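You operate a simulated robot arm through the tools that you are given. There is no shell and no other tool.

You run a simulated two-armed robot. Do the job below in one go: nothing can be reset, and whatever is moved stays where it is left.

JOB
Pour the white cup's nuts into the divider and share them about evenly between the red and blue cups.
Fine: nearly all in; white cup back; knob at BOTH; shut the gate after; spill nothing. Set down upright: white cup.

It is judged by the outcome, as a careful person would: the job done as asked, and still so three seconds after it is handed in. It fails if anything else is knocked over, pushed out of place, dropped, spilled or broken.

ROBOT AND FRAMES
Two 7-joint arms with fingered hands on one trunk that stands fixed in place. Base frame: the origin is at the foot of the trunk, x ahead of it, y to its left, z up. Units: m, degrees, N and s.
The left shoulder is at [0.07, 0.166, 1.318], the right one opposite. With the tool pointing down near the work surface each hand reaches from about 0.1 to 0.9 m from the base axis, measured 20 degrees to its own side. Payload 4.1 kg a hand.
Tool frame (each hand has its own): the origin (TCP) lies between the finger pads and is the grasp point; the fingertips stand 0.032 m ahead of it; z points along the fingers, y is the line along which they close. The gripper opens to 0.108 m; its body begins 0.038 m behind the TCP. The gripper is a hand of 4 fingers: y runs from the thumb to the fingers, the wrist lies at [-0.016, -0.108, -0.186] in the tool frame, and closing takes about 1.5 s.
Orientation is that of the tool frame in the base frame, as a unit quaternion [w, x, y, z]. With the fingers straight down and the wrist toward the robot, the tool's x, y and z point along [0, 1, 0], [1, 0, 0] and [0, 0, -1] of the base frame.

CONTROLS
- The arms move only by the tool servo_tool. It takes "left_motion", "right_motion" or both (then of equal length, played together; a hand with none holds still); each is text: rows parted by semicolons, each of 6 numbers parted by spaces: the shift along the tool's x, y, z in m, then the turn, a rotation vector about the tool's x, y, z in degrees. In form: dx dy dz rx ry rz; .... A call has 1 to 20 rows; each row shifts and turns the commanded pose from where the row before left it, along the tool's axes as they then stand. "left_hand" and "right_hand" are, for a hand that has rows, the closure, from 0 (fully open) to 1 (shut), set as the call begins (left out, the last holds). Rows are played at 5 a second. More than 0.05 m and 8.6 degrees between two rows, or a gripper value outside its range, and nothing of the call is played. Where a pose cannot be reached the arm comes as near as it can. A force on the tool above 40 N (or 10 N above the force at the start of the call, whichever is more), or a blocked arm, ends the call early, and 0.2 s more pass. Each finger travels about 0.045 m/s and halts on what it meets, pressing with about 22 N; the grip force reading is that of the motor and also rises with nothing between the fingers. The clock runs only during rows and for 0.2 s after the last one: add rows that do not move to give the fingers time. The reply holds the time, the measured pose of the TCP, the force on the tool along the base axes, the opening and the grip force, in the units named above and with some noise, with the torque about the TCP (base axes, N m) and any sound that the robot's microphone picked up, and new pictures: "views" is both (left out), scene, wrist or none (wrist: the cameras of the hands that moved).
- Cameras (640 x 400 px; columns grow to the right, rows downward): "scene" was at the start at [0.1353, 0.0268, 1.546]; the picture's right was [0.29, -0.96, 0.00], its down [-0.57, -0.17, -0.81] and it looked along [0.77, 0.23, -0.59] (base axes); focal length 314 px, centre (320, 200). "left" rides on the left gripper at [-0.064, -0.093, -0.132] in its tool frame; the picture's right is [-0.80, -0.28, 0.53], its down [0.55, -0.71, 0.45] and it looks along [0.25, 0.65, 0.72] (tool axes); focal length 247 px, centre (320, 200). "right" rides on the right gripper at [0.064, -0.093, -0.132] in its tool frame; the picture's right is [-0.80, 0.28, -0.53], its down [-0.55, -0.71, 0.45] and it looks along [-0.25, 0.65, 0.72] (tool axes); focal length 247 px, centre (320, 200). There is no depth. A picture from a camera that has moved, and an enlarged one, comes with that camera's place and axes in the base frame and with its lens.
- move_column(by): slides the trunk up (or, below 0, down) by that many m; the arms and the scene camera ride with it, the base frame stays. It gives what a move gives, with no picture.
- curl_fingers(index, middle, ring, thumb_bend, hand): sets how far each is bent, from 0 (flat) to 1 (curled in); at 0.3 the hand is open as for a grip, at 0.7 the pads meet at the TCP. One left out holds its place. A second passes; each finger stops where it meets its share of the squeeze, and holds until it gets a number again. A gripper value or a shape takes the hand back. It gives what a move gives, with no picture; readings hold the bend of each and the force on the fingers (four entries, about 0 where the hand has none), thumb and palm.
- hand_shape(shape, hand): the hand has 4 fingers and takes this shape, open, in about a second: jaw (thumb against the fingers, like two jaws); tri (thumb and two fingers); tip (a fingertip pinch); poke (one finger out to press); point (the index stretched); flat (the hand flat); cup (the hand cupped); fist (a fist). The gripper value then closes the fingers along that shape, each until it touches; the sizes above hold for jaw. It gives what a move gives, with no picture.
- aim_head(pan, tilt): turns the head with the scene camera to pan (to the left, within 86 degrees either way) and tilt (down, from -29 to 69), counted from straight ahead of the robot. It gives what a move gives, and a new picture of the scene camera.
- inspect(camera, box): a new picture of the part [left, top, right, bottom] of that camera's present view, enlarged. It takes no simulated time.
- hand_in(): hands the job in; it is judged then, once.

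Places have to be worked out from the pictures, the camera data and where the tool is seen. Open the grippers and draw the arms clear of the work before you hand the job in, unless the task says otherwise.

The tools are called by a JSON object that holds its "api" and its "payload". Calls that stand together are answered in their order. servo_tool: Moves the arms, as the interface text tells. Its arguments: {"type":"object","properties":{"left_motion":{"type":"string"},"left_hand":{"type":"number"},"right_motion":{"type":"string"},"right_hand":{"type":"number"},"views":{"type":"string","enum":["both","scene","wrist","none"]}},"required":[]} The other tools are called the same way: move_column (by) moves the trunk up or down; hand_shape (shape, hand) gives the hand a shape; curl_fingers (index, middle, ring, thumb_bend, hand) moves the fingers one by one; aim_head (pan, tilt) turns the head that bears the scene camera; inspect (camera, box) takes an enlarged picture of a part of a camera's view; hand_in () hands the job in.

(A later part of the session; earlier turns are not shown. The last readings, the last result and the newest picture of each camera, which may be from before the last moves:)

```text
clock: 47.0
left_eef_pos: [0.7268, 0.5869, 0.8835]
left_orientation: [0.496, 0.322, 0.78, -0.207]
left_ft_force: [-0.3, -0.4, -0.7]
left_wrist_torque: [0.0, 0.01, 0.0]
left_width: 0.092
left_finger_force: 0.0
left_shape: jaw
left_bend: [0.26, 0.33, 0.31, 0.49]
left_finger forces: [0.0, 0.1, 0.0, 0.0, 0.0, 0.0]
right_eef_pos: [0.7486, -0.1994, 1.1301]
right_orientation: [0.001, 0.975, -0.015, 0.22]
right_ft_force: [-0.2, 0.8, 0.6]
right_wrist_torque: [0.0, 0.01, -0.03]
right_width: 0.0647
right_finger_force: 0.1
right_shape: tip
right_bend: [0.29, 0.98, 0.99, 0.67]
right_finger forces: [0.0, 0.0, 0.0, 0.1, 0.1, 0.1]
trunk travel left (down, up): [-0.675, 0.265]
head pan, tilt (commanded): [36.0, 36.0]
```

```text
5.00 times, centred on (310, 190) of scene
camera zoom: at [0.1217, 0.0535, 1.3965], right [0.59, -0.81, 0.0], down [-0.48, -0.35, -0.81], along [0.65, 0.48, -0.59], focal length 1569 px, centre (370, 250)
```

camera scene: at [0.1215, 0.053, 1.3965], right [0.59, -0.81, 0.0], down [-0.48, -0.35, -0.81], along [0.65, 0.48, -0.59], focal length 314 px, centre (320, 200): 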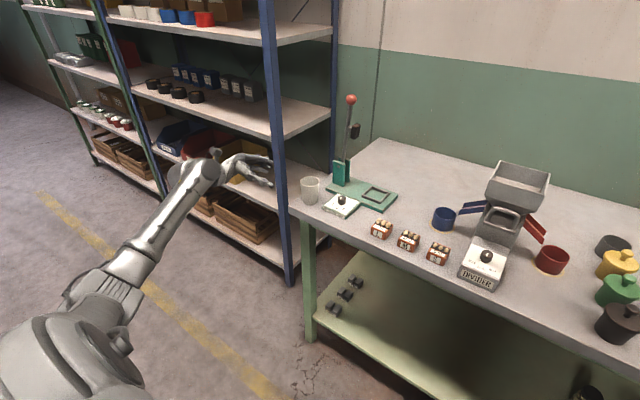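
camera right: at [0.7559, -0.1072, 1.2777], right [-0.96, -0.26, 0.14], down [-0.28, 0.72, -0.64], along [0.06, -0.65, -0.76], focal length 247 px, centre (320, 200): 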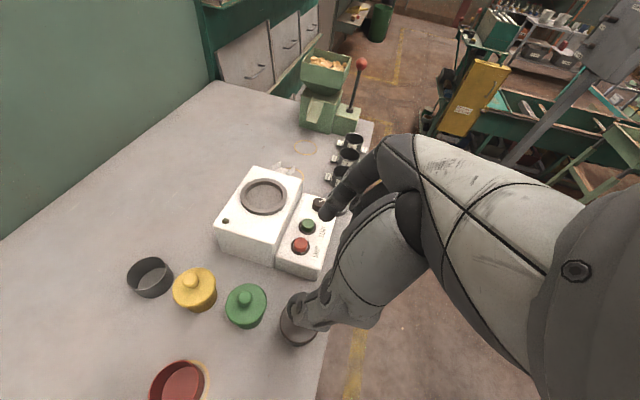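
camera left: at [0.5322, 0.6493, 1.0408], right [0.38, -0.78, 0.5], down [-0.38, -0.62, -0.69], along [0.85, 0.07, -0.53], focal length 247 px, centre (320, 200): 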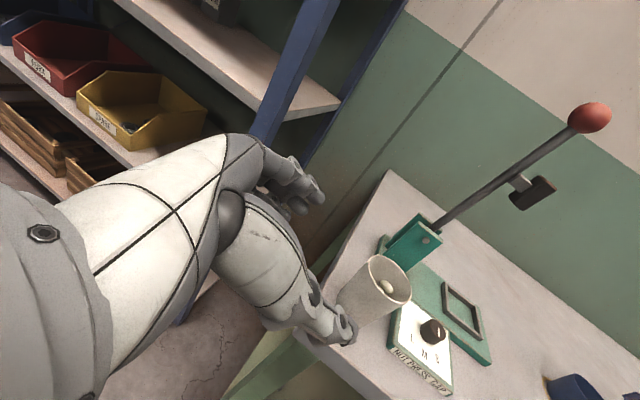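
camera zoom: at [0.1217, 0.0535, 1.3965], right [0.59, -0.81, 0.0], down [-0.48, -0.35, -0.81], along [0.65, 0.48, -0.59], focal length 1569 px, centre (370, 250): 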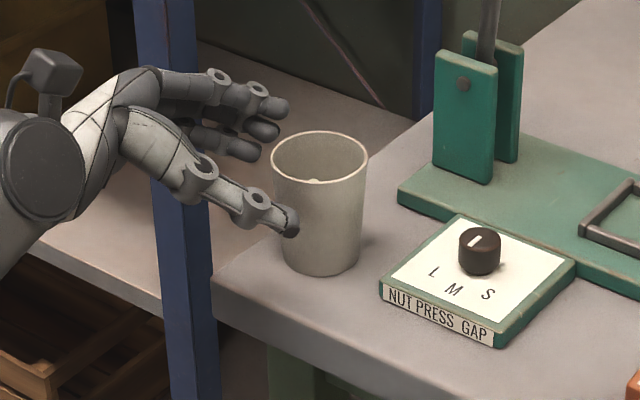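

Thumb in front, fingers behind, cup centred between them. I slide in the remaining 4.8 cm.

{"api": "servo_tool", "payload": {"left_motion": "0 0 0.024 0 0 0; 0 0 0.024 0 0 0; 0 0 0 0 0 0", "views": "none"}}

{"api": "inspect", "payload": {"camera": "left", "box": [220, 120, 420, 320]}}

{"api": "inspect", "payload": {"camera": "scene", "box": [260, 150, 360, 230]}}

```text
clock: 47.8
left_eef_pos: [0.757, 0.5559, 0.8628]
left_orientation: [0.496, 0.323, 0.78, -0.205]
left_ft_force: [0.6, -0.1, -0.7]
left_wrist_torque: [-0.01, -0.01, -0.02]
left_width: 0.092
left_finger_force: 0.0
left_shape: jaw
left_bend: [0.26, 0.33, 0.31, 0.49]
left_finger forces: [0.0, 0.0, 0.0, 0.0, 0.1, 0.0]
right_eef_pos: [0.75, -0.1993, 1.1309]
right_orientation: [0.002, 0.975, -0.015, 0.22]
right_ft_force: [-0.8, -1.2, -0.4]
right_wrist_torque: [0.02, -0.01, 0.01]
right_width: 0.0648
right_finger_force: 0.1
right_shape: tip
right_bend: [0.29, 0.98, 0.99, 0.67]
right_finger forces: [0.1, 0.0, 0.1, 0.0, 0.0, 0.0]
trunk travel left (down, up): [-0.675, 0.265]
head pan, tilt (commanded): [36.0, 36.0]
```

```text
2.00 times, centred on (320, 220) of left
camera zoom: at [0.6282, 0.5558, 0.9774], right [0.38, -0.78, 0.5], down [-0.38, -0.62, -0.69], along [0.84, 0.07, -0.53], focal length 494 px, centre (320, 160)
```

zoom: 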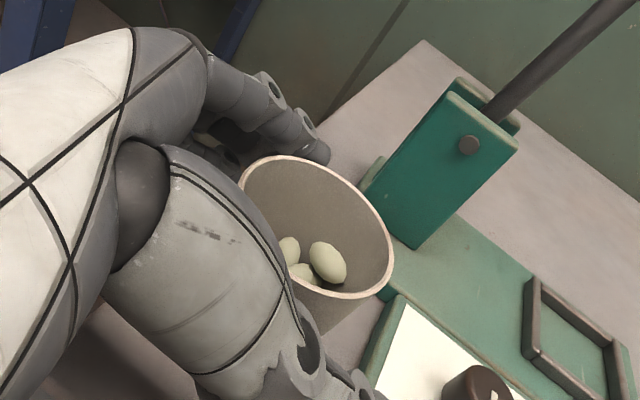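

```text
5.00 times, centred on (310, 190) of scene
camera zoom: at [0.1219, 0.0535, 1.3964], right [0.59, -0.81, 0.0], down [-0.48, -0.35, -0.81], along [0.65, 0.48, -0.59], focal length 1569 px, centre (370, 250)
```

zoom: 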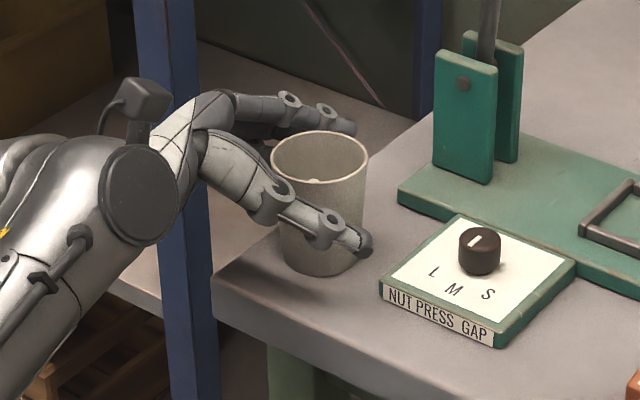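

The cup stands centred between thumb and fingers, untouched. I close the left hand on it.

{"api": "servo_tool", "payload": {"left_motion": "0 0 0 0 0 0; 0 0 0 0 0 0; 0 0 0 0 0 0; 0 0 0 0 0 0; 0 0 0 0 0 0; 0 0 0 0 0 0; 0 0 0 0 0 0; 0 0 0 0 0 0", "left_hand": 1.0, "views": "none"}}

{"api": "inspect", "payload": {"camera": "left", "box": [220, 120, 420, 320]}}

{"api": "inspect", "payload": {"camera": "scene", "box": [260, 150, 360, 230]}}

```text
clock: 49.6
left_eef_pos: [0.7573, 0.5561, 0.863]
left_orientation: [0.496, 0.322, 0.78, -0.205]
left_ft_force: [0.0, 0.8, 0.7]
left_wrist_torque: [0.01, 0.01, 0.01]
left_width: 0.0426
left_finger_force: 21.8
left_shape: jaw
left_bend: [0.75, 0.51, 0.46, 0.74]
left_finger forces: [11.7, 4.5, 2.6, 0.0, 17.5, 0.0]
right_eef_pos: [0.7494, -0.1995, 1.1304]
right_orientation: [0.001, 0.975, -0.015, 0.22]
right_ft_force: [1.1, -0.6, -0.1]
right_wrist_torque: [-0.01, 0.0, 0.0]
right_width: 0.0645
right_finger_force: 0.1
right_shape: tip
right_bend: [0.29, 0.98, 0.99, 0.67]
right_finger forces: [0.1, 0.1, 0.0, 0.0, 0.0, 0.0]
trunk travel left (down, up): [-0.675, 0.265]
head pan, tilt (commanded): [36.0, 36.0]
```

```text
2.00 times, centred on (320, 220) of left
camera zoom: at [0.6285, 0.5557, 0.9772], right [0.38, -0.78, 0.5], down [-0.38, -0.62, -0.69], along [0.84, 0.07, -0.53], focal length 494 px, centre (320, 160)
```

zoom: 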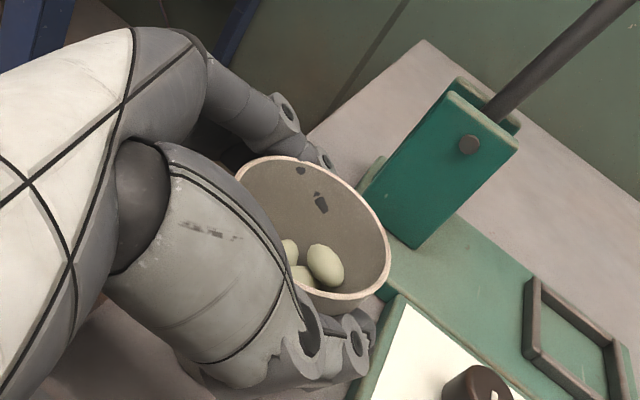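

```text
5.00 times, centred on (310, 190) of scene
camera zoom: at [0.1225, 0.0533, 1.3964], right [0.59, -0.81, 0.0], down [-0.48, -0.35, -0.81], along [0.65, 0.48, -0.59], focal length 1569 px, centre (370, 250)
```

zoom: 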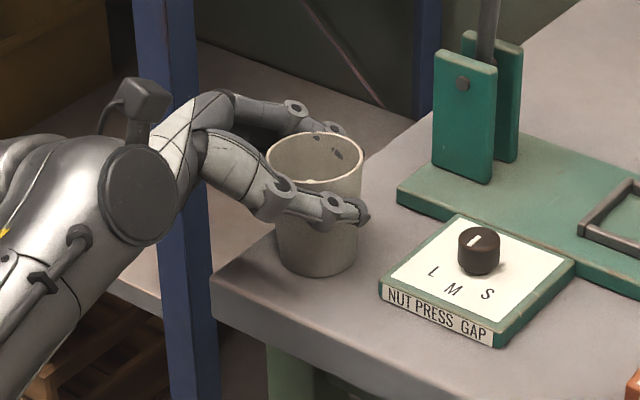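

The cup is held (thumb 17.5 N against 11.7/4.5/2.6 N). I lift it straight up 5 cm slowly and check the grip.

{"api": "servo_tool", "payload": {"left_motion": "-0.009 0 -0.0042 0 0 0; -0.009 0 -0.0042 0 0 0; -0.0136 0 -0.0063 0 0 0; -0.0136 0 -0.0063 0 0 0; 0 0 0 0 0 0; 0 0 0 0 0 0", "views": "none"}}

{"api": "inspect", "payload": {"camera": "left", "box": [220, 120, 420, 320]}}

{"api": "inspect", "payload": {"camera": "scene", "box": [250, 120, 370, 230]}}

```text
clock: 51.0
left_eef_pos: [0.7574, 0.556, 0.9124]
left_orientation: [0.495, 0.323, 0.78, -0.206]
left_ft_force: [-0.3, -0.1, -0.8]
left_wrist_torque: [-0.01, 0.01, 0.04]
left_width: 0.0432
left_finger_force: 21.8
left_shape: jaw
left_bend: [0.75, 0.51, 0.46, 0.74]
left_finger forces: [11.7, 4.5, 2.5, 0.0, 17.7, 0.1]
right_eef_pos: [0.7496, -0.199, 1.13]
right_orientation: [0.001, 0.975, -0.015, 0.22]
right_ft_force: [0.5, 0.4, 0.6]
right_wrist_torque: [-0.01, -0.03, -0.03]
right_width: 0.0646
right_finger_force: 0.1
right_shape: tip
right_bend: [0.29, 0.98, 0.99, 0.67]
right_finger forces: [0.0, 0.0, 0.0, 0.0, 0.1, 0.0]
trunk travel left (down, up): [-0.675, 0.265]
head pan, tilt (commanded): [36.0, 36.0]
```

```text
2.00 times, centred on (320, 220) of left
camera zoom: at [0.6283, 0.5556, 1.0282], right [0.38, -0.78, 0.5], down [-0.38, -0.62, -0.69], along [0.84, 0.07, -0.53], focal length 494 px, centre (320, 160)
```

zoom: 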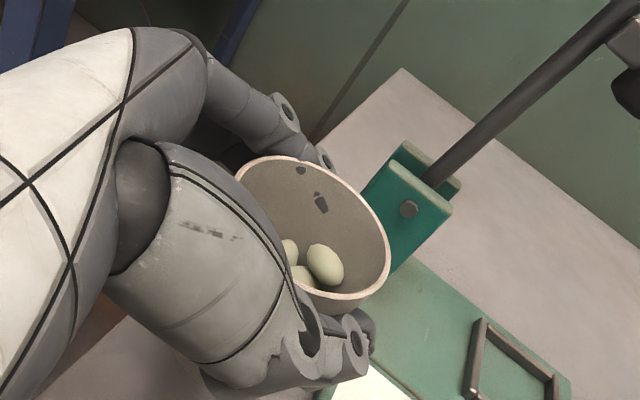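

```text
3.64 times, centred on (310, 175) of scene
camera zoom: at [0.1224, 0.0532, 1.3964], right [0.59, -0.81, 0.0], down [-0.48, -0.35, -0.81], along [0.65, 0.48, -0.59], focal length 1141 px, centre (356, 291)
```

zoom: 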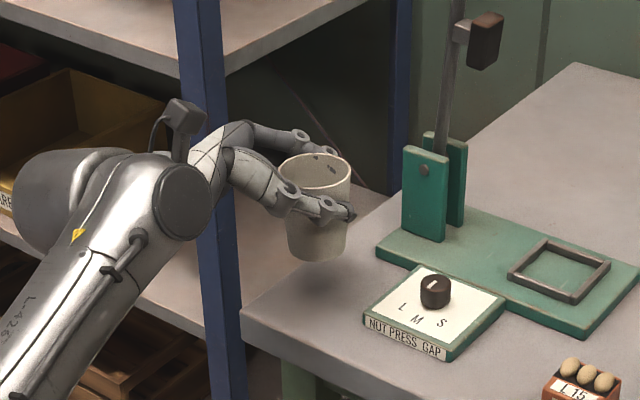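

The lift is stable with nuts inside. I raise the cup high and back (clear of the press lever) while moving the right arm out of the way to the right.

{"api": "servo_tool", "payload": {"left_motion": "-0.0306 -0.0101 -0.0187 0 0 0; -0.0306 -0.0101 -0.0187 0 0 0; -0.0306 -0.0101 -0.0187 0 0 0; -0.0306 -0.0101 -0.0187 0 0 0; -0.0306 -0.0101 -0.0187 0 0 0; -0.0306 -0.0101 -0.0187 0 0 0; -0.0306 -0.0101 -0.0187 0 0 0; 0 0 0 0 0 0", "right_motion": "-0.0155 0.0291 -0.0154 0 0 0; -0.0155 0.0291 -0.0154 0 0 0; -0.0155 0.0291 -0.0154 0 0 0; -0.0155 0.0291 -0.0154 0 0 0; -0.0155 0.0291 -0.0154 0 0 0; -0.0155 0.0291 -0.0154 0 0 0; -0.0155 0.0291 -0.0154 0 0 0; 0 0 0 0 0 0", "views": "scene"}}

{"api": "aim_head", "payload": {"pan": 10, "tilt": 25}}

```text
clock: 52.8
left_eef_pos: [0.6883, 0.5253, 1.1617]
left_orientation: [0.496, 0.322, 0.78, -0.205]
left_ft_force: [1.2, 0.6, -0.6]
left_wrist_torque: [-0.02, 0.0, -0.03]
left_width: 0.0427
left_finger_force: 21.8
left_shape: jaw
left_bend: [0.75, 0.51, 0.46, 0.75]
left_finger forces: [11.6, 4.5, 2.6, 0.0, 17.5, 0.0]
right_eef_pos: [0.6008, -0.3993, 1.1802]
right_orientation: [0.002, 0.976, -0.015, 0.219]
right_ft_force: [0.0, 0.6, 0.0]
right_wrist_torque: [0.0, -0.04, -0.02]
right_width: 0.0644
right_finger_force: 0.0
right_shape: tip
right_bend: [0.29, 0.98, 0.99, 0.67]
right_finger forces: [0.0, 0.1, 0.0, 0.1, 0.0, 0.0]
trunk travel left (down, up): [-0.675, 0.265]
head pan, tilt (commanded): [36.0, 36.0]
camera scene: at [0.1238, 0.0547, 1.3962], right [0.59, -0.81, 0.0], down [-0.48, -0.35, -0.81], along [0.65, 0.48, -0.59], focal length 314 px, centre (320, 200)
```

scene: 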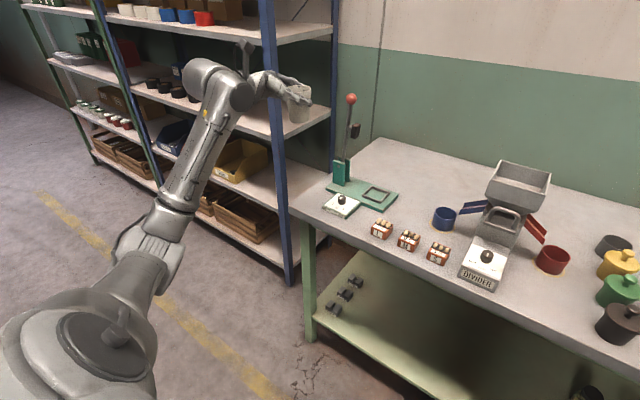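

```text
clock: 53.7
left_eef_pos: [0.6879, 0.5269, 1.163]
left_orientation: [0.497, 0.322, 0.779, -0.205]
left_ft_force: [0.4, 0.1, 0.3]
left_wrist_torque: [0.01, -0.02, -0.03]
left_width: 0.0428
left_finger_force: 21.8
left_shape: jaw
left_bend: [0.75, 0.51, 0.46, 0.75]
left_finger forces: [11.6, 4.4, 2.5, 0.0, 17.5, 0.0]
right_eef_pos: [0.5983, -0.3994, 1.1811]
right_orientation: [0.0, 0.975, -0.015, 0.22]
right_ft_force: [0.4, 0.5, 0.3]
right_wrist_torque: [0.01, 0.02, 0.02]
right_width: 0.0644
right_finger_force: 0.1
right_shape: tip
right_bend: [0.29, 0.98, 0.99, 0.67]
right_finger forces: [0.0, 0.0, 0.0, 0.1, 0.0, 0.0]
trunk travel left (down, up): [-0.675, 0.265]
head pan, tilt (commanded): [10.0, 25.0]
camera scene: at [0.1421, 0.0177, 1.4137], right [0.17, -0.98, 0.0], down [-0.42, -0.07, -0.91], along [0.89, 0.16, -0.42], focal length 314 px, centre (320, 200)
```

scene: 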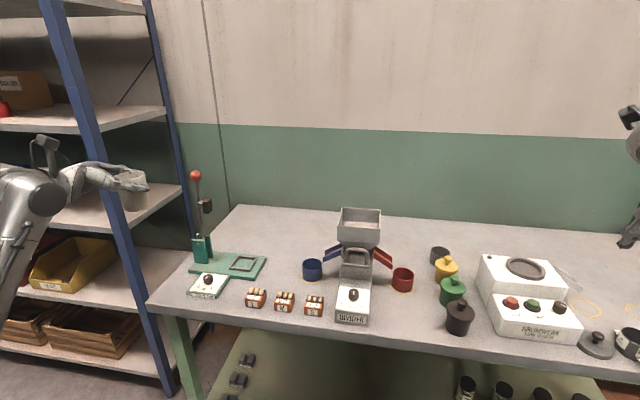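

The cup is carried level. I move it to the right in front of the hopper at about (0.70, 0.20, 1.22) and turn to ψ=60°, keeping it upright.

{"api": "servo_tool", "payload": {"left_motion": "-0.01697 -0.0248 0.0214 0 0 0; -0.01697 -0.0248 0.0214 0 0 0; -0.01697 -0.0248 0.0214 0 0 0; -0.01697 -0.0248 0.0214 0 0 0; -0.01697 -0.0248 0.0214 0 0 0; -0.01697 -0.0248 0.0214 0 0 0; -0.01697 -0.0248 0.0214 0 0 0; -0.01697 -0.0248 0.0214 0 0 0; -0.01697 -0.0248 0.0214 0 0 0; 0 0 0 -4.52 0 -2.105; 0 0 0 -4.52 0 -2.105; 0 0 0 -4.52 0 -2.105; 0 0 0 0 0 0; 0 0 0 0 0 0"}}

```text
clock: 56.7
left_eef_pos: [0.6994, 0.1984, 1.2189]
left_orientation: [0.519, 0.218, 0.815, -0.14]
left_ft_force: [0.3, 0.4, -1.0]
left_wrist_torque: [0.03, 0.0, -0.03]
left_width: 0.0424
left_finger_force: 22.5
left_shape: jaw
left_bend: [0.75, 0.51, 0.46, 0.75]
left_finger forces: [11.8, 4.0, 2.5, 0.0, 17.3, 0.1]
right_eef_pos: [0.5997, -0.401, 1.1811]
right_orientation: [0.001, 0.975, -0.015, 0.221]
right_ft_force: [-0.4, -0.1, 0.3]
right_wrist_torque: [0.05, 0.02, -0.04]
right_width: 0.0647
right_finger_force: 0.0
right_shape: tip
right_bend: [0.29, 0.98, 0.99, 0.67]
right_finger forces: [0.0, 0.1, 0.0, 0.0, 0.1, 0.1]
trunk travel left (down, up): [-0.675, 0.265]
head pan, tilt (commanded): [10.0, 25.0]
camera scene: at [0.1424, 0.0172, 1.4137], right [0.17, -0.98, 0.0], down [-0.42, -0.07, -0.91], along [0.89, 0.16, -0.42], focal length 314 px, centre (320, 200)
camera left: at [0.5751, 0.164, 1.3339], right [0.57, -0.66, 0.5], down [-0.2, -0.7, -0.69], along [0.8, 0.29, -0.53], focal length 247 px, centre (320, 200)
```

scene: 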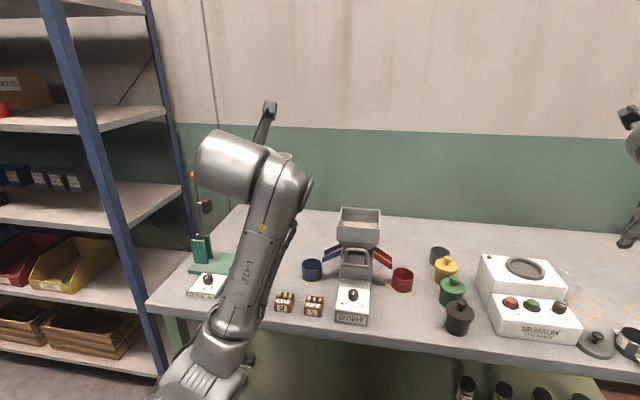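
left: 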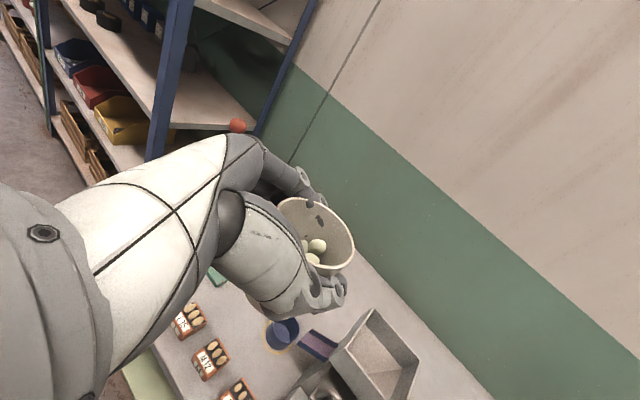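

Upright and steady. I advance over the hopper to about (0.874, 0.016, 1.14).

{"api": "servo_tool", "payload": {"left_motion": "-0.0044 -0.01004 0.0362 0 0 0; -0.0044 -0.01004 0.0362 0 0 0; -0.0044 -0.01004 0.0362 0 0 0; -0.0044 -0.01004 0.0362 0 0 0; -0.0044 -0.01004 0.0362 0 0 0; -0.0044 -0.01004 0.0362 0 0 0; -0.0044 -0.01004 0.0362 0 0 0; 0 0 0 0 0 0; 0 0 0 0 0 0"}}

{"api": "inspect", "payload": {"camera": "left", "box": [220, 140, 440, 360]}}

{"api": "inspect", "payload": {"camera": "scene", "box": [290, 140, 430, 280]}}

```text
clock: 58.7
left_eef_pos: [0.8753, 0.0166, 1.1406]
left_orientation: [0.518, 0.218, 0.815, -0.139]
left_ft_force: [0.5, 0.5, -1.3]
left_wrist_torque: [0.01, 0.01, 0.0]
left_width: 0.0422
left_finger_force: 21.6
left_shape: jaw
left_bend: [0.75, 0.51, 0.47, 0.75]
left_finger forces: [11.9, 3.8, 2.4, 0.0, 17.0, 0.0]
right_eef_pos: [0.5987, -0.4, 1.1795]
right_orientation: [0.0, 0.975, -0.016, 0.22]
right_ft_force: [0.1, 0.0, 0.3]
right_wrist_torque: [0.02, 0.01, 0.01]
right_width: 0.0643
right_finger_force: 0.0
right_shape: tip
right_bend: [0.29, 0.98, 0.99, 0.67]
right_finger forces: [0.0, 0.0, 0.1, 0.0, 0.1, 0.1]
trunk travel left (down, up): [-0.675, 0.265]
head pan, tilt (commanded): [10.0, 25.0]
camera scene: at [0.1425, 0.0172, 1.4137], right [0.17, -0.98, 0.0], down [-0.42, -0.07, -0.91], along [0.89, 0.16, -0.42], focal length 314 px, centre (320, 200)
camera left: at [0.7501, -0.0177, 1.2546], right [0.57, -0.66, 0.5], down [-0.2, -0.7, -0.69], along [0.8, 0.29, -0.53], focal length 247 px, centre (320, 200)
```

scene: 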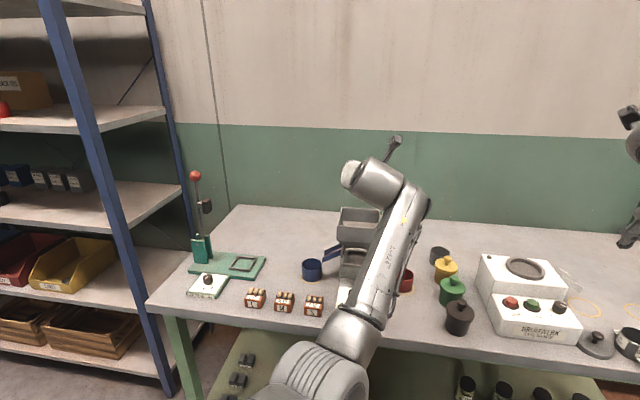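
left: 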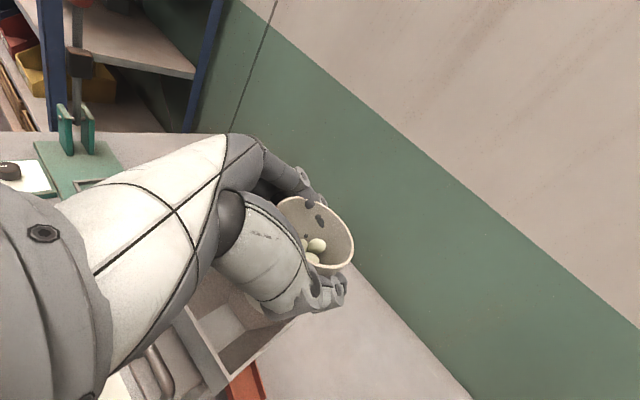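

```text
1.82 times, centred on (330, 250) of left
camera zoom: at [0.7501, -0.0177, 1.2546], right [0.57, -0.66, 0.5], down [-0.2, -0.7, -0.69], along [0.8, 0.29, -0.53], focal length 449 px, centre (302, 109)
```

zoom: 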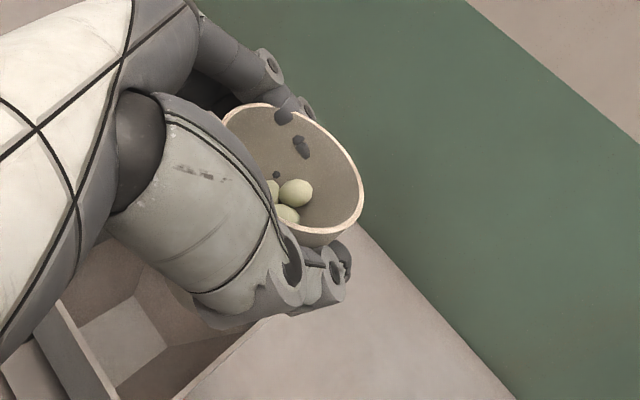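

```text
2.86 times, centred on (360, 210) of scene
camera zoom: at [0.1425, 0.0172, 1.4137], right [0.17, -0.98, 0.0], down [-0.42, -0.07, -0.91], along [0.89, 0.16, -0.42], focal length 896 px, centre (206, 171)
```

zoom: 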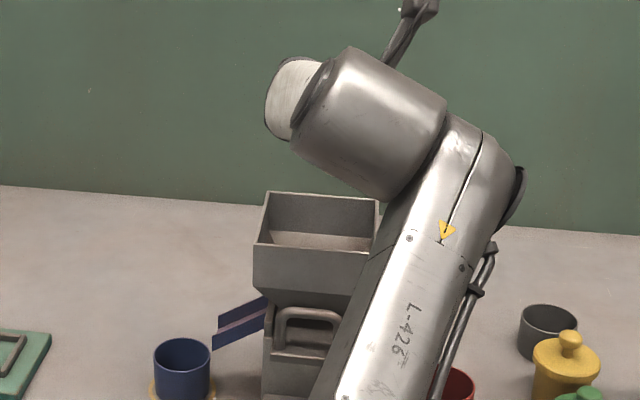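

The cup is over the hopper with the nuts visible. I start tipping it toward the hopper centre: 40° first, then check reach and nuts.

{"api": "servo_tool", "payload": {"left_motion": "0 0 0 3.386 0 -7.256; 0 0 0 3.386 0 -7.256; 0 0 0 3.386 0 -7.256; 0 0 0 3.386 0 -7.256; 0 0 0 3.386 0 -7.256; 0 0 0 0 0 0"}}

{"api": "inspect", "payload": {"camera": "left", "box": [220, 140, 440, 360]}}

{"api": "inspect", "payload": {"camera": "scene", "box": [290, 140, 430, 280]}}

```text
clock: 60.1
left_eef_pos: [0.8747, 0.0161, 1.1407]
left_orientation: [0.412, 0.027, 0.813, -0.41]
left_ft_force: [-0.5, -0.1, -0.5]
left_wrist_torque: [0.01, -0.01, -0.06]
left_width: 0.0421
left_finger_force: 22.0
left_shape: jaw
left_bend: [0.75, 0.51, 0.47, 0.75]
left_finger forces: [11.8, 3.8, 2.4, 0.0, 16.8, 0.0]
right_eef_pos: [0.5998, -0.401, 1.1807]
right_orientation: [0.0, 0.975, -0.014, 0.22]
right_ft_force: [0.0, -0.2, 0.6]
right_wrist_torque: [0.0, -0.03, 0.0]
right_width: 0.0645
right_finger_force: 0.0
right_shape: tip
right_bend: [0.29, 0.98, 0.99, 0.67]
right_finger forces: [0.1, 0.1, 0.0, 0.0, 0.0, 0.0]
trunk travel left (down, up): [-0.675, 0.265]
head pan, tilt (commanded): [10.0, 25.0]
camera scene: at [0.1424, 0.0173, 1.4137], right [0.17, -0.98, 0.0], down [-0.42, -0.07, -0.91], along [0.89, 0.16, -0.42], focal length 314 px, centre (320, 200)
camera left: at [0.7976, 0.0651, 1.2876], right [0.76, -0.32, 0.56], down [-0.34, -0.94, -0.07], along [0.55, -0.14, -0.82], focal length 247 px, centre (320, 200)
```

scene: 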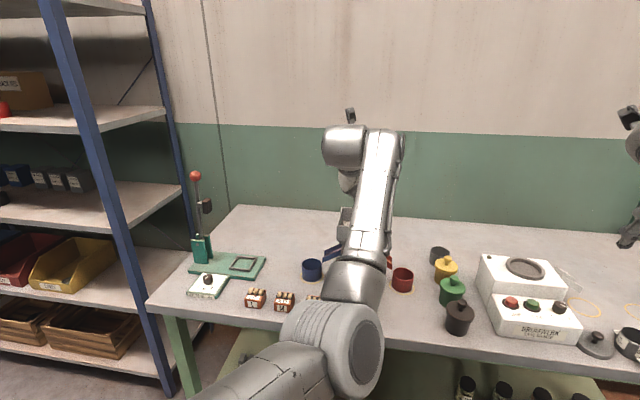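
left: 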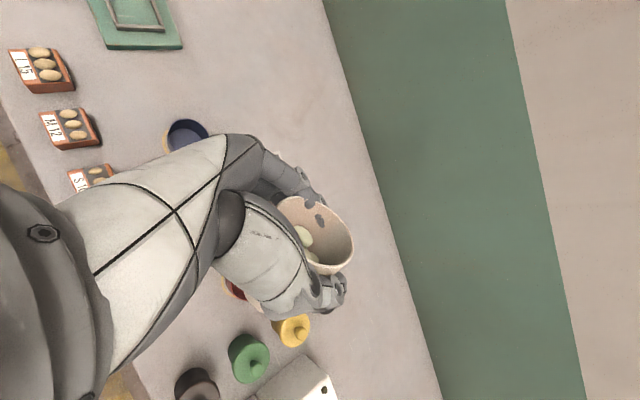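

```text
1.82 times, centred on (330, 250) of left
camera zoom: at [0.7976, 0.0651, 1.2876], right [0.76, -0.32, 0.56], down [-0.34, -0.94, -0.07], along [0.55, -0.14, -0.82], focal length 449 px, centre (302, 109)
```

zoom: 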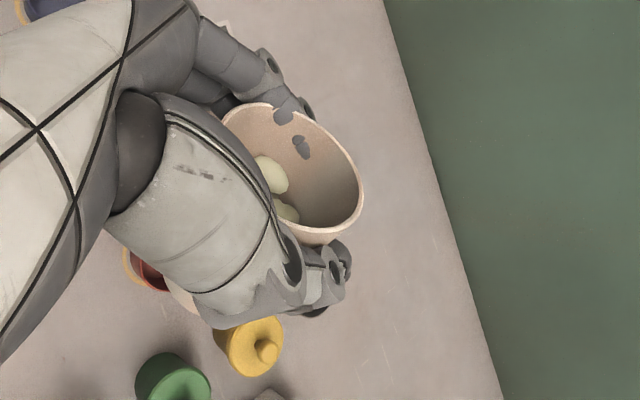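

```text
2.86 times, centred on (360, 210) of scene
camera zoom: at [0.1424, 0.0173, 1.4137], right [0.17, -0.98, 0.0], down [-0.42, -0.07, -0.91], along [0.89, 0.16, -0.42], focal length 896 px, centre (206, 171)
```

zoom: 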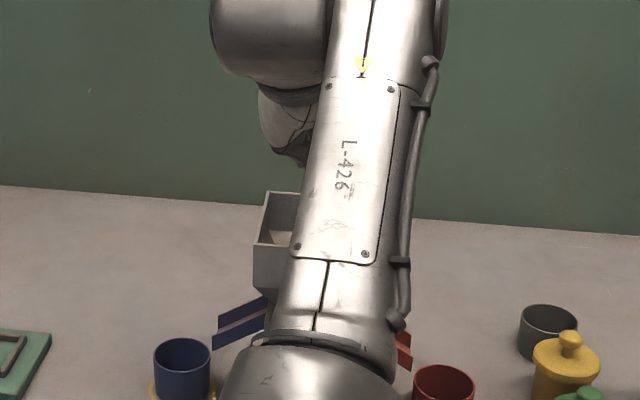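

Tipping works within reach, but the left forearm blocks the scene camera. I bring the right wrist camera round to watch the hopper before tipping further.

{"api": "servo_tool", "payload": {"right_motion": "0 0 0 0 -8.3 0; 0 0 0 0 -8.3 0; 0 0 0 0 -8.4 0; 0 0 0 0 0 -8.5; 0 0 0 0 0 -8.5; 0 0 0 0 0 -8.5; 0 0 0 0 0 -8.5; 0 0 0 0 0 -8.5; 0 0 0 0 0 -8.5; 0 0 0 0 0 -8.5; 0 0 0 0 0 -8.5; 0 0 0 0 0 -8.5; 0 0 0 0 0 -8.5; 0 0 0 0 0 -8.5; 0 0 0 0 0 -8.5; 0 0 0 0 0 -8.5; 0 0 0 0 0 -8.5; 0 0 0 0 0 -8.5; 0 0 0 0 0 -8.5", "views": "wrist"}}

```text
clock: 64.1
left_eef_pos: [0.8744, 0.0171, 1.1403]
left_orientation: [0.412, 0.028, 0.813, -0.409]
left_ft_force: [0.3, -0.6, -1.0]
left_wrist_torque: [0.01, -0.05, 0.0]
left_width: 0.0418
left_finger_force: 22.0
left_shape: jaw
left_bend: [0.75, 0.51, 0.47, 0.75]
left_finger forces: [11.8, 3.7, 2.4, 0.0, 16.8, 0.0]
right_eef_pos: [0.5994, -0.4003, 1.1794]
right_orientation: [0.001, 0.622, 0.783, 0.004]
right_ft_force: [-0.6, 0.0, -0.7]
right_wrist_torque: [0.02, -0.01, 0.01]
right_width: 0.0645
right_finger_force: 0.0
right_shape: tip
right_bend: [0.29, 0.98, 0.99, 0.67]
right_finger forces: [0.0, 0.1, 0.1, 0.0, 0.0, 0.0]
right hand out of reach, approached as far as the arm can: row 16, 17, 18, 19
trunk travel left (down, up): [-0.675, 0.265]
head pan, tilt (commanded): [10.0, 25.0]
camera right: at [0.4956, -0.3594, 1.3112], right [0.45, -0.71, 0.53], down [-0.56, -0.69, -0.45], along [0.69, -0.09, -0.71], focal length 247 px, centre (320, 200)
```

right: 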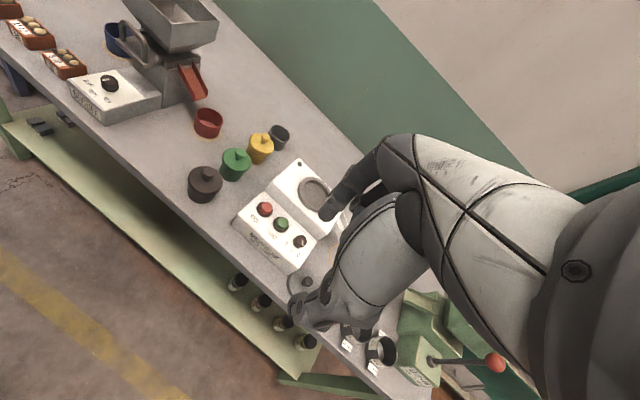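

The hopper is at the view's upper left. I move the right hand left and up a bit and turn further for a better view.

{"api": "servo_tool", "payload": {"right_motion": "0.0321 0.0023 -0.0218 0 0 0; 0.0321 0.0023 -0.0218 0 0 0; 0.0321 0.0023 -0.0218 0 0 0; 0.0321 0.0023 -0.0218 0 0 0; 0.0321 0.0023 -0.0218 0 0 0; 0 0 0 0 0 -8; 0 0 0 0 0 -8; 0 0 0 0 0 0", "views": "wrist"}}

```text
clock: 65.9
left_eef_pos: [0.8741, 0.0175, 1.14]
left_orientation: [0.413, 0.027, 0.813, -0.409]
left_ft_force: [0.1, -0.7, 0.1]
left_wrist_torque: [0.03, -0.01, 0.0]
left_width: 0.042
left_finger_force: 22.5
left_shape: jaw
left_bend: [0.75, 0.51, 0.47, 0.75]
left_finger forces: [11.8, 3.7, 2.5, 0.0, 16.7, 0.1]
right_eef_pos: [0.5738, -0.2412, 1.2901]
right_orientation: [0.002, 0.505, 0.863, 0.003]
right_ft_force: [0.2, 0.5, -0.1]
right_wrist_torque: [0.01, -0.01, 0.02]
right_width: 0.0645
right_finger_force: 0.1
right_shape: tip
right_bend: [0.29, 0.98, 0.99, 0.67]
right_finger forces: [0.0, 0.1, 0.1, 0.1, 0.0, 0.0]
trunk travel left (down, up): [-0.675, 0.265]
head pan, tilt (commanded): [10.0, 25.0]
camera right: at [0.462, -0.2312, 1.4213], right [0.63, -0.56, 0.53], down [-0.34, -0.82, -0.45], along [0.69, 0.1, -0.71], focal length 247 px, centre (320, 200)
```

right: 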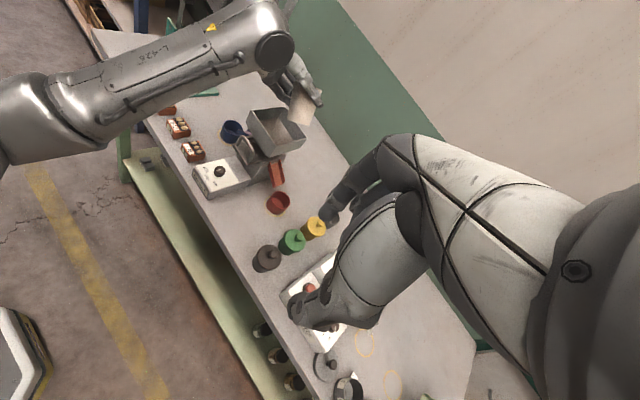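

Now the right wrist camera sees both the hopper and the tilted cup. I enlarge that region.

{"api": "inspect", "payload": {"camera": "right", "box": [220, 40, 350, 190]}}

```text
2.67 times, centred on (285, 115) of right
camera zoom: at [0.462, -0.2312, 1.4213], right [0.63, -0.56, 0.53], down [-0.34, -0.82, -0.45], along [0.69, 0.1, -0.71], focal length 659 px, centre (413, 427)
```

zoom: 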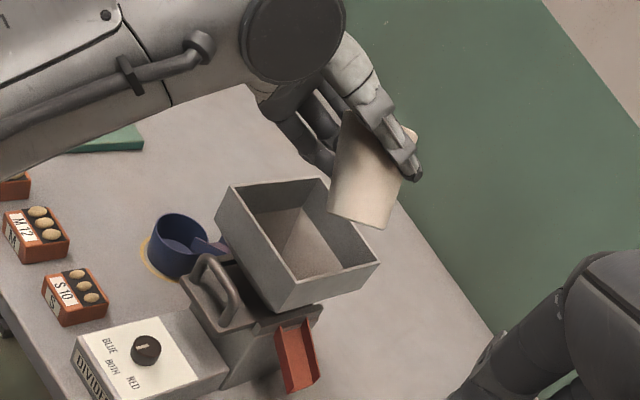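

Good view: the cup is above the hopper with its mouth turning toward the hopper's centre. I lower 2.5 cm and tip another 24°.

{"api": "servo_tool", "payload": {"left_motion": "0.0173 0.0161 0.0081 0 0 0; 0 0 0 3.386 0 -7.256; 0 0 0 3.386 0 -7.256; 0 0 0 3.386 0 -7.256; 0 0 0 0 0 0; 0 0 0 0 0 0", "views": "none"}}

{"api": "inspect", "payload": {"camera": "right", "box": [220, 40, 350, 190]}}

{"api": "inspect", "payload": {"camera": "left", "box": [220, 140, 440, 360]}}

```text
clock: 67.3
left_eef_pos: [0.8757, 0.0164, 1.1148]
left_orientation: [0.324, -0.09, 0.765, -0.55]
left_ft_force: [-0.2, 0.0, -1.8]
left_wrist_torque: [0.02, 0.0, -0.04]
left_width: 0.0418
left_finger_force: 22.2
left_shape: jaw
left_bend: [0.75, 0.51, 0.47, 0.75]
left_finger forces: [11.9, 3.8, 2.5, 0.0, 16.7, 0.0]
right_eef_pos: [0.5744, -0.2417, 1.2883]
right_orientation: [0.001, 0.506, 0.862, 0.003]
right_ft_force: [1.0, -0.4, 0.9]
right_wrist_torque: [0.02, -0.02, 0.02]
right_width: 0.0644
right_finger_force: 0.2
right_shape: tip
right_bend: [0.29, 0.98, 0.99, 0.67]
right_finger forces: [0.1, 0.1, 0.0, 0.0, 0.0, 0.0]
trunk travel left (down, up): [-0.675, 0.265]
head pan, tilt (commanded): [10.0, 25.0]
```

```text
2.67 times, centred on (285, 115) of right
camera zoom: at [0.4625, -0.2318, 1.4209], right [0.63, -0.56, 0.53], down [-0.35, -0.82, -0.45], along [0.69, 0.1, -0.71], focal length 659 px, centre (413, 427)
```

zoom: 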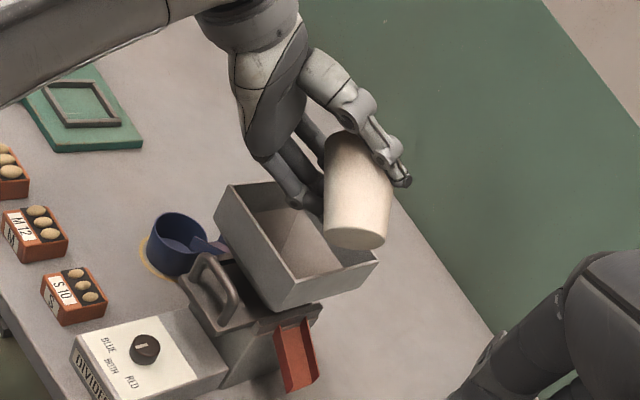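

```text
1.82 times, centred on (330, 250) of left
camera zoom: at [0.8275, 0.1165, 1.2491], right [0.87, -0.13, 0.47], down [-0.31, -0.89, 0.33], along [0.38, -0.44, -0.82], focal length 449 px, centre (302, 109)
```

zoom: 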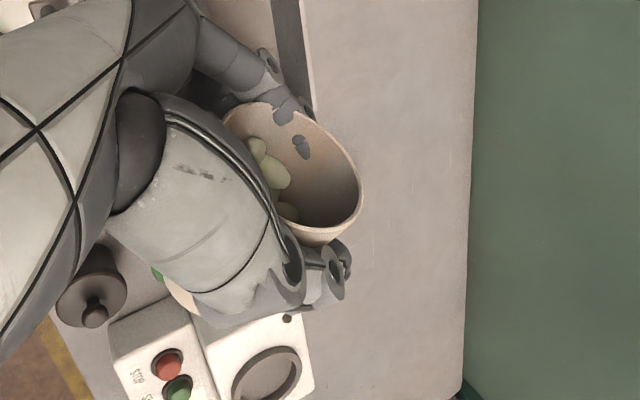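

The cup's pose matches prediction (base projects where seen), and the lip is right over the hopper centre at about z 1.094. I continue tipping slowly to about 88°.

{"api": "servo_tool", "payload": {"left_motion": "0 0 0 1.693 0 -3.628; 0 0 0 1.693 0 -3.628; 0 0 0 1.693 0 -3.628; 0 0 0 1.693 0 -3.628; 0 0 0 1.693 0 -3.628; 0 0 0 1.693 0 -3.628; 0 0 0 0 0 0; 0 0 0 0 0 0", "views": "none"}}

{"api": "inspect", "payload": {"camera": "right", "box": [220, 40, 350, 190]}}

{"api": "inspect", "payload": {"camera": "left", "box": [220, 140, 440, 360]}}

```text
clock: 69.1
left_eef_pos: [0.8742, 0.0157, 1.1158]
left_orientation: [0.221, -0.204, 0.683, -0.666]
left_ft_force: [-0.1, -0.3, 0.0]
left_wrist_torque: [-0.01, -0.04, 0.0]
left_width: 0.0416
left_finger_force: 21.8
left_shape: jaw
left_bend: [0.75, 0.52, 0.47, 0.75]
left_finger forces: [11.9, 3.9, 2.5, 0.0, 17.2, 0.1]
right_eef_pos: [0.5739, -0.2424, 1.2888]
right_orientation: [0.002, 0.506, 0.862, 0.003]
right_ft_force: [-0.3, -0.1, 0.4]
right_wrist_torque: [0.0, -0.02, -0.01]
right_width: 0.0645
right_finger_force: 0.0
right_shape: tip
right_bend: [0.29, 0.98, 0.99, 0.67]
right_finger forces: [0.1, 0.0, 0.0, 0.1, 0.0, 0.1]
trunk travel left (down, up): [-0.675, 0.265]
head pan, tilt (commanded): [10.0, 25.0]
```

```text
2.67 times, centred on (285, 115) of right
camera zoom: at [0.4624, -0.2317, 1.421], right [0.63, -0.56, 0.53], down [-0.35, -0.82, -0.45], along [0.69, 0.1, -0.71], focal length 659 px, centre (413, 427)
```

zoom: 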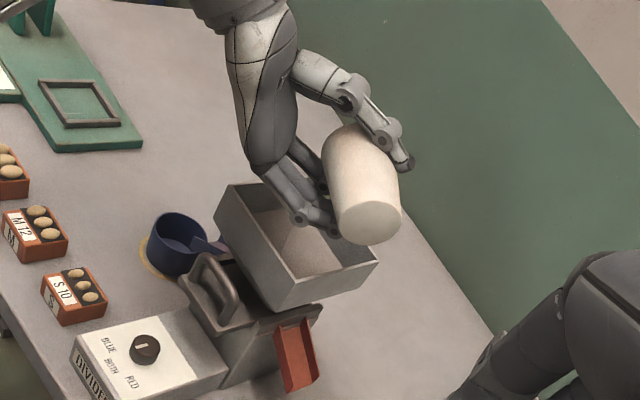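

```text
1.82 times, centred on (330, 250) of left
camera zoom: at [0.8518, 0.1589, 1.2124], right [0.95, 0.01, 0.3], down [-0.2, -0.7, 0.68], along [0.22, -0.71, -0.67], focal length 449 px, centre (302, 109)
```

zoom: 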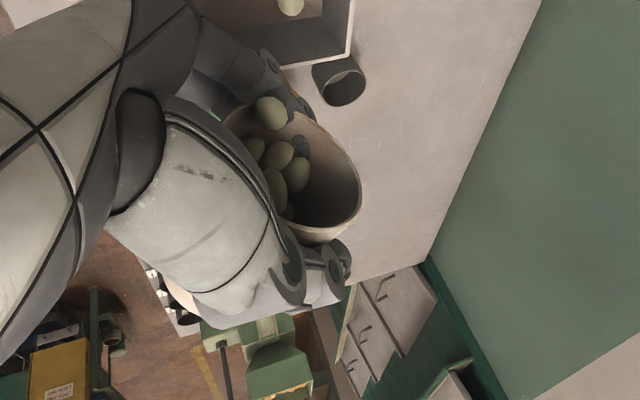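

One nut has dropped into the hopper and others are at the lip. I keep tipping slowly to about 112°.

{"api": "servo_tool", "payload": {"left_motion": "0 0 0 1.693 0 -3.628; 0 0 0 1.693 0 -3.628; 0 0 0 1.693 0 -3.628; 0 0 0 1.693 0 -3.628; 0 0 0 1.693 0 -3.628; 0 0 0 1.693 0 -3.628; 0 0 0 0 0 0; 0 0 0 0 0 0; 0 0 0 0 0 0", "views": "none"}}

{"api": "inspect", "payload": {"camera": "right", "box": [220, 40, 350, 190]}}

{"api": "inspect", "payload": {"camera": "left", "box": [220, 140, 440, 360]}}

```text
clock: 71.1
left_eef_pos: [0.8741, 0.0172, 1.1158]
left_orientation: [-0.108, 0.308, -0.571, 0.753]
left_ft_force: [0.6, 0.5, -1.1]
left_wrist_torque: [-0.01, 0.0, 0.0]
left_width: 0.0416
left_finger_force: 22.2
left_shape: jaw
left_bend: [0.75, 0.52, 0.47, 0.75]
left_finger forces: [11.9, 3.8, 2.4, 0.0, 17.5, 0.0]
right_eef_pos: [0.5744, -0.2419, 1.2889]
right_orientation: [0.002, 0.507, 0.862, 0.002]
right_ft_force: [0.2, 0.1, -0.5]
right_wrist_torque: [-0.01, -0.01, 0.0]
right_width: 0.0644
right_finger_force: 0.0
right_shape: tip
right_bend: [0.29, 0.98, 0.99, 0.67]
right_finger forces: [0.1, 0.1, 0.1, 0.1, 0.0, 0.0]
trunk travel left (down, up): [-0.675, 0.265]
head pan, tilt (commanded): [10.0, 25.0]
```

```text
2.67 times, centred on (285, 115) of right
camera zoom: at [0.4623, -0.2317, 1.421], right [0.63, -0.56, 0.53], down [-0.35, -0.82, -0.45], along [0.69, 0.1, -0.71], focal length 659 px, centre (413, 427)
```

zoom: 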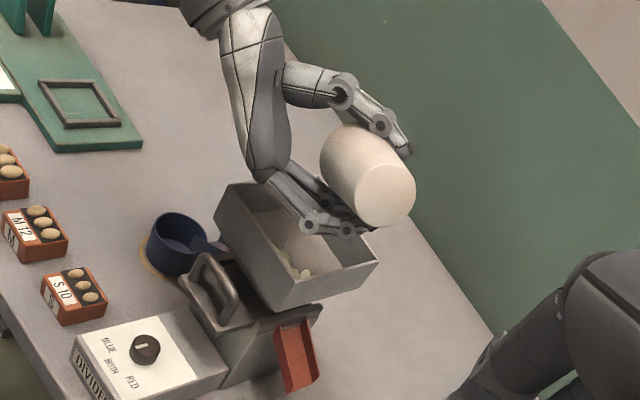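

```text
1.82 times, centred on (330, 250) of left
camera zoom: at [0.8667, 0.1846, 1.159], right [0.99, 0.08, 0.07], down [-0.03, -0.41, 0.91], along [0.1, -0.91, -0.4], focal length 449 px, centre (302, 109)
```

zoom: 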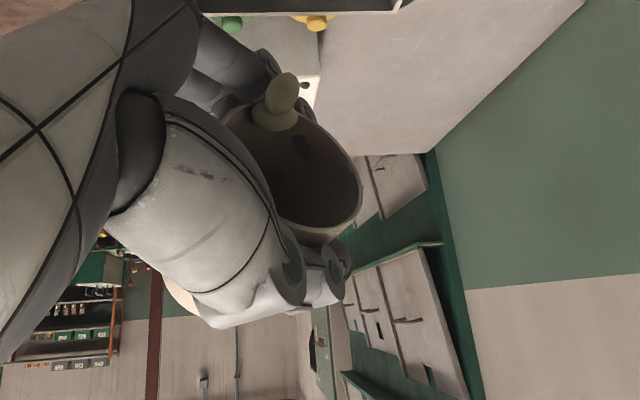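

Most nuts are now in the hopper; one or two appear at the lip by the index finger. I hold briefly and look again.

{"api": "servo_tool", "payload": {"left_motion": "0 0 0 1.693 0 -3.628; 0 0 0 1.693 0 -3.628; 0 0 0 0 0 0; 0 0 0 0 0 0; 0 0 0 0 0 0", "views": "none"}}

{"api": "inspect", "payload": {"camera": "left", "box": [260, 150, 380, 270]}}

{"api": "inspect", "payload": {"camera": "right", "box": [260, 80, 330, 160]}}

```text
clock: 72.3
left_eef_pos: [0.875, 0.0172, 1.1156]
left_orientation: [-0.07, 0.341, -0.528, 0.775]
left_ft_force: [0.5, -0.4, -0.1]
left_wrist_torque: [0.02, 0.0, -0.03]
left_width: 0.0413
left_finger_force: 22.1
left_shape: jaw
left_bend: [0.75, 0.52, 0.47, 0.75]
left_finger forces: [11.9, 3.7, 2.4, 0.0, 17.5, 0.1]
right_eef_pos: [0.573, -0.2431, 1.2893]
right_orientation: [0.002, 0.507, 0.862, 0.004]
right_ft_force: [-0.1, -0.4, 0.3]
right_wrist_torque: [-0.02, -0.01, 0.0]
right_width: 0.0645
right_finger_force: 0.1
right_shape: tip
right_bend: [0.29, 0.98, 0.99, 0.67]
right_finger forces: [0.0, 0.0, 0.0, 0.1, 0.0, 0.0]
trunk travel left (down, up): [-0.675, 0.265]
head pan, tilt (commanded): [10.0, 25.0]
```

```text
3.33 times, centred on (320, 210) of left
camera zoom: at [0.8691, 0.1887, 1.1389], right [1.0, 0.09, -0.01], down [0.03, -0.29, 0.95], along [0.08, -0.95, -0.3], focal length 823 px, centre (320, 167)
```

zoom: 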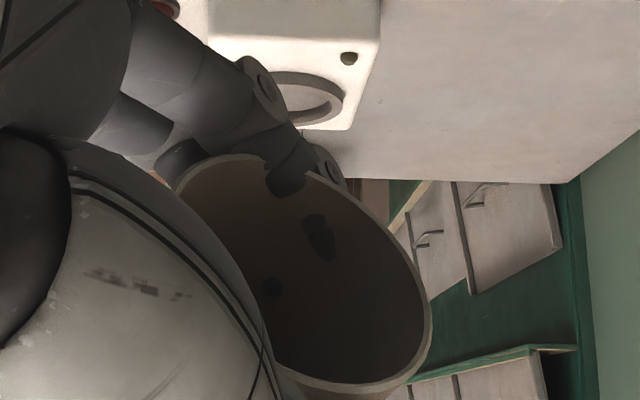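

```text
5.00 times, centred on (295, 120) of right
camera zoom: at [0.4623, -0.2318, 1.421], right [0.63, -0.56, 0.53], down [-0.35, -0.82, -0.45], along [0.69, 0.1, -0.71], focal length 1235 px, centre (445, 600)
```

zoom: 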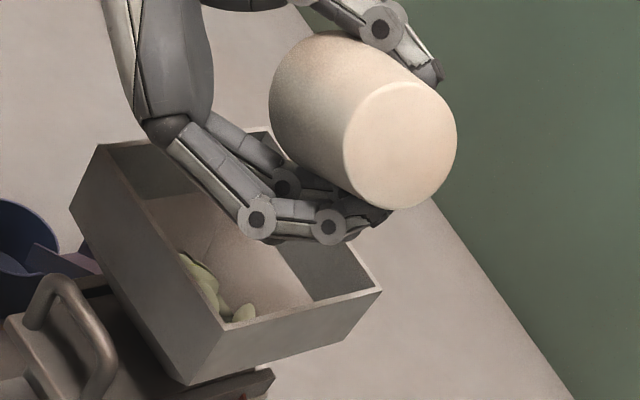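

The cup is empty and the nuts lie in the hopper. I raise 3 cm and turn the cup back upright along the same path.

{"api": "servo_tool", "payload": {"left_motion": "0.0136 -0.026 0.0063 0 0 0; 0 0 0 -3.386 0 7.256; 0 0 0 -3.386 0 7.256; 0 0 0 -3.386 0 7.256; 0 0 0 -3.386 0 7.256; 0 0 0 -3.386 0 7.256; 0 0 0 -3.386 0 7.256; 0 0 0 -3.386 0 7.256; 0 0 0 -3.386 0 7.256; 0 0 0 -3.386 0 7.256; 0 0 0 -3.386 0 7.256; 0 0 0 -3.386 0 7.256; 0 0 0 -3.386 0 7.256; 0 0 0 -3.386 0 7.256; 0 0 0 -3.386 0 7.256; 0 0 0 -3.386 0 7.256; 0 0 0 0 0 0; 0 0 0 0 0 0", "views": "wrist"}}

{"api": "inspect", "payload": {"camera": "right", "box": [220, 60, 350, 210]}}

{"api": "inspect", "payload": {"camera": "left", "box": [260, 150, 380, 270]}}

```text
clock: 76.1
left_eef_pos: [0.8748, 0.0174, 1.1456]
left_orientation: [0.519, 0.219, 0.815, -0.138]
left_ft_force: [-0.2, 0.8, -0.4]
left_wrist_torque: [-0.03, -0.02, 0.0]
left_width: 0.041
left_finger_force: 22.0
left_shape: jaw
left_bend: [0.75, 0.52, 0.47, 0.75]
left_finger forces: [11.5, 3.6, 2.5, 0.0, 17.2, 0.0]
right_eef_pos: [0.5735, -0.2419, 1.2881]
right_orientation: [0.002, 0.507, 0.862, 0.004]
right_ft_force: [0.1, 0.7, 0.9]
right_wrist_torque: [-0.01, -0.01, -0.02]
right_width: 0.0646
right_finger_force: 0.0
right_shape: tip
right_bend: [0.29, 0.98, 0.99, 0.67]
right_finger forces: [0.1, 0.1, 0.0, 0.1, 0.0, 0.0]
trunk travel left (down, up): [-0.675, 0.265]
head pan, tilt (commanded): [10.0, 25.0]
camera left: at [0.75, -0.0177, 1.2599], right [0.57, -0.66, 0.5], down [-0.2, -0.7, -0.69], along [0.8, 0.29, -0.53], focal length 247 px, centre (320, 200)
```

left: 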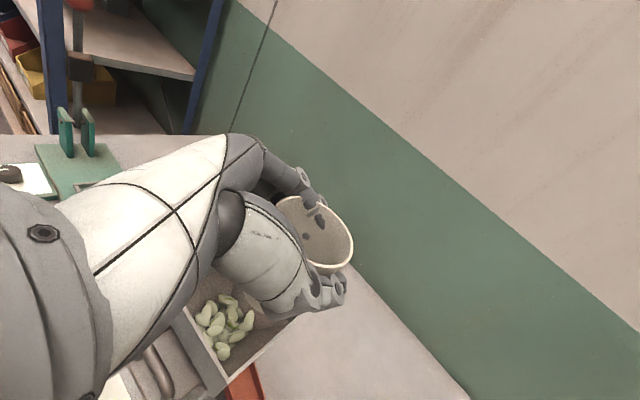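

```text
2.67 times, centred on (285, 135) of right
camera zoom: at [0.4623, -0.2318, 1.421], right [0.63, -0.56, 0.53], down [-0.35, -0.82, -0.45], along [0.69, 0.1, -0.71], focal length 659 px, centre (413, 373)
```

zoom: 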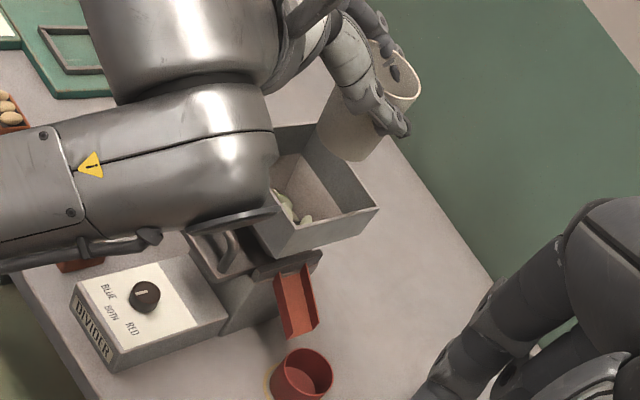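

```text
3.33 times, centred on (320, 210) of left
camera zoom: at [0.75, -0.0177, 1.2599], right [0.57, -0.66, 0.5], down [-0.2, -0.7, -0.69], along [0.8, 0.29, -0.53], focal length 823 px, centre (320, 167)
```

zoom: 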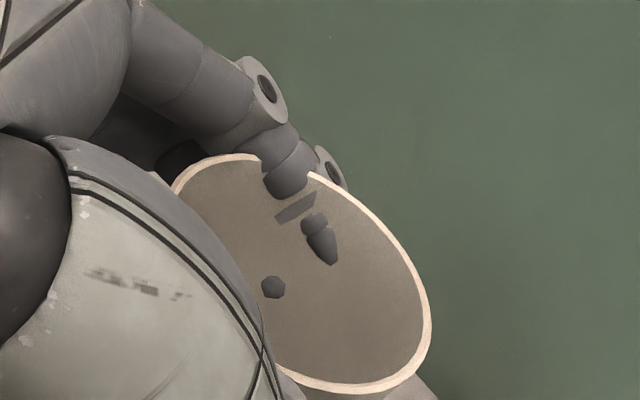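

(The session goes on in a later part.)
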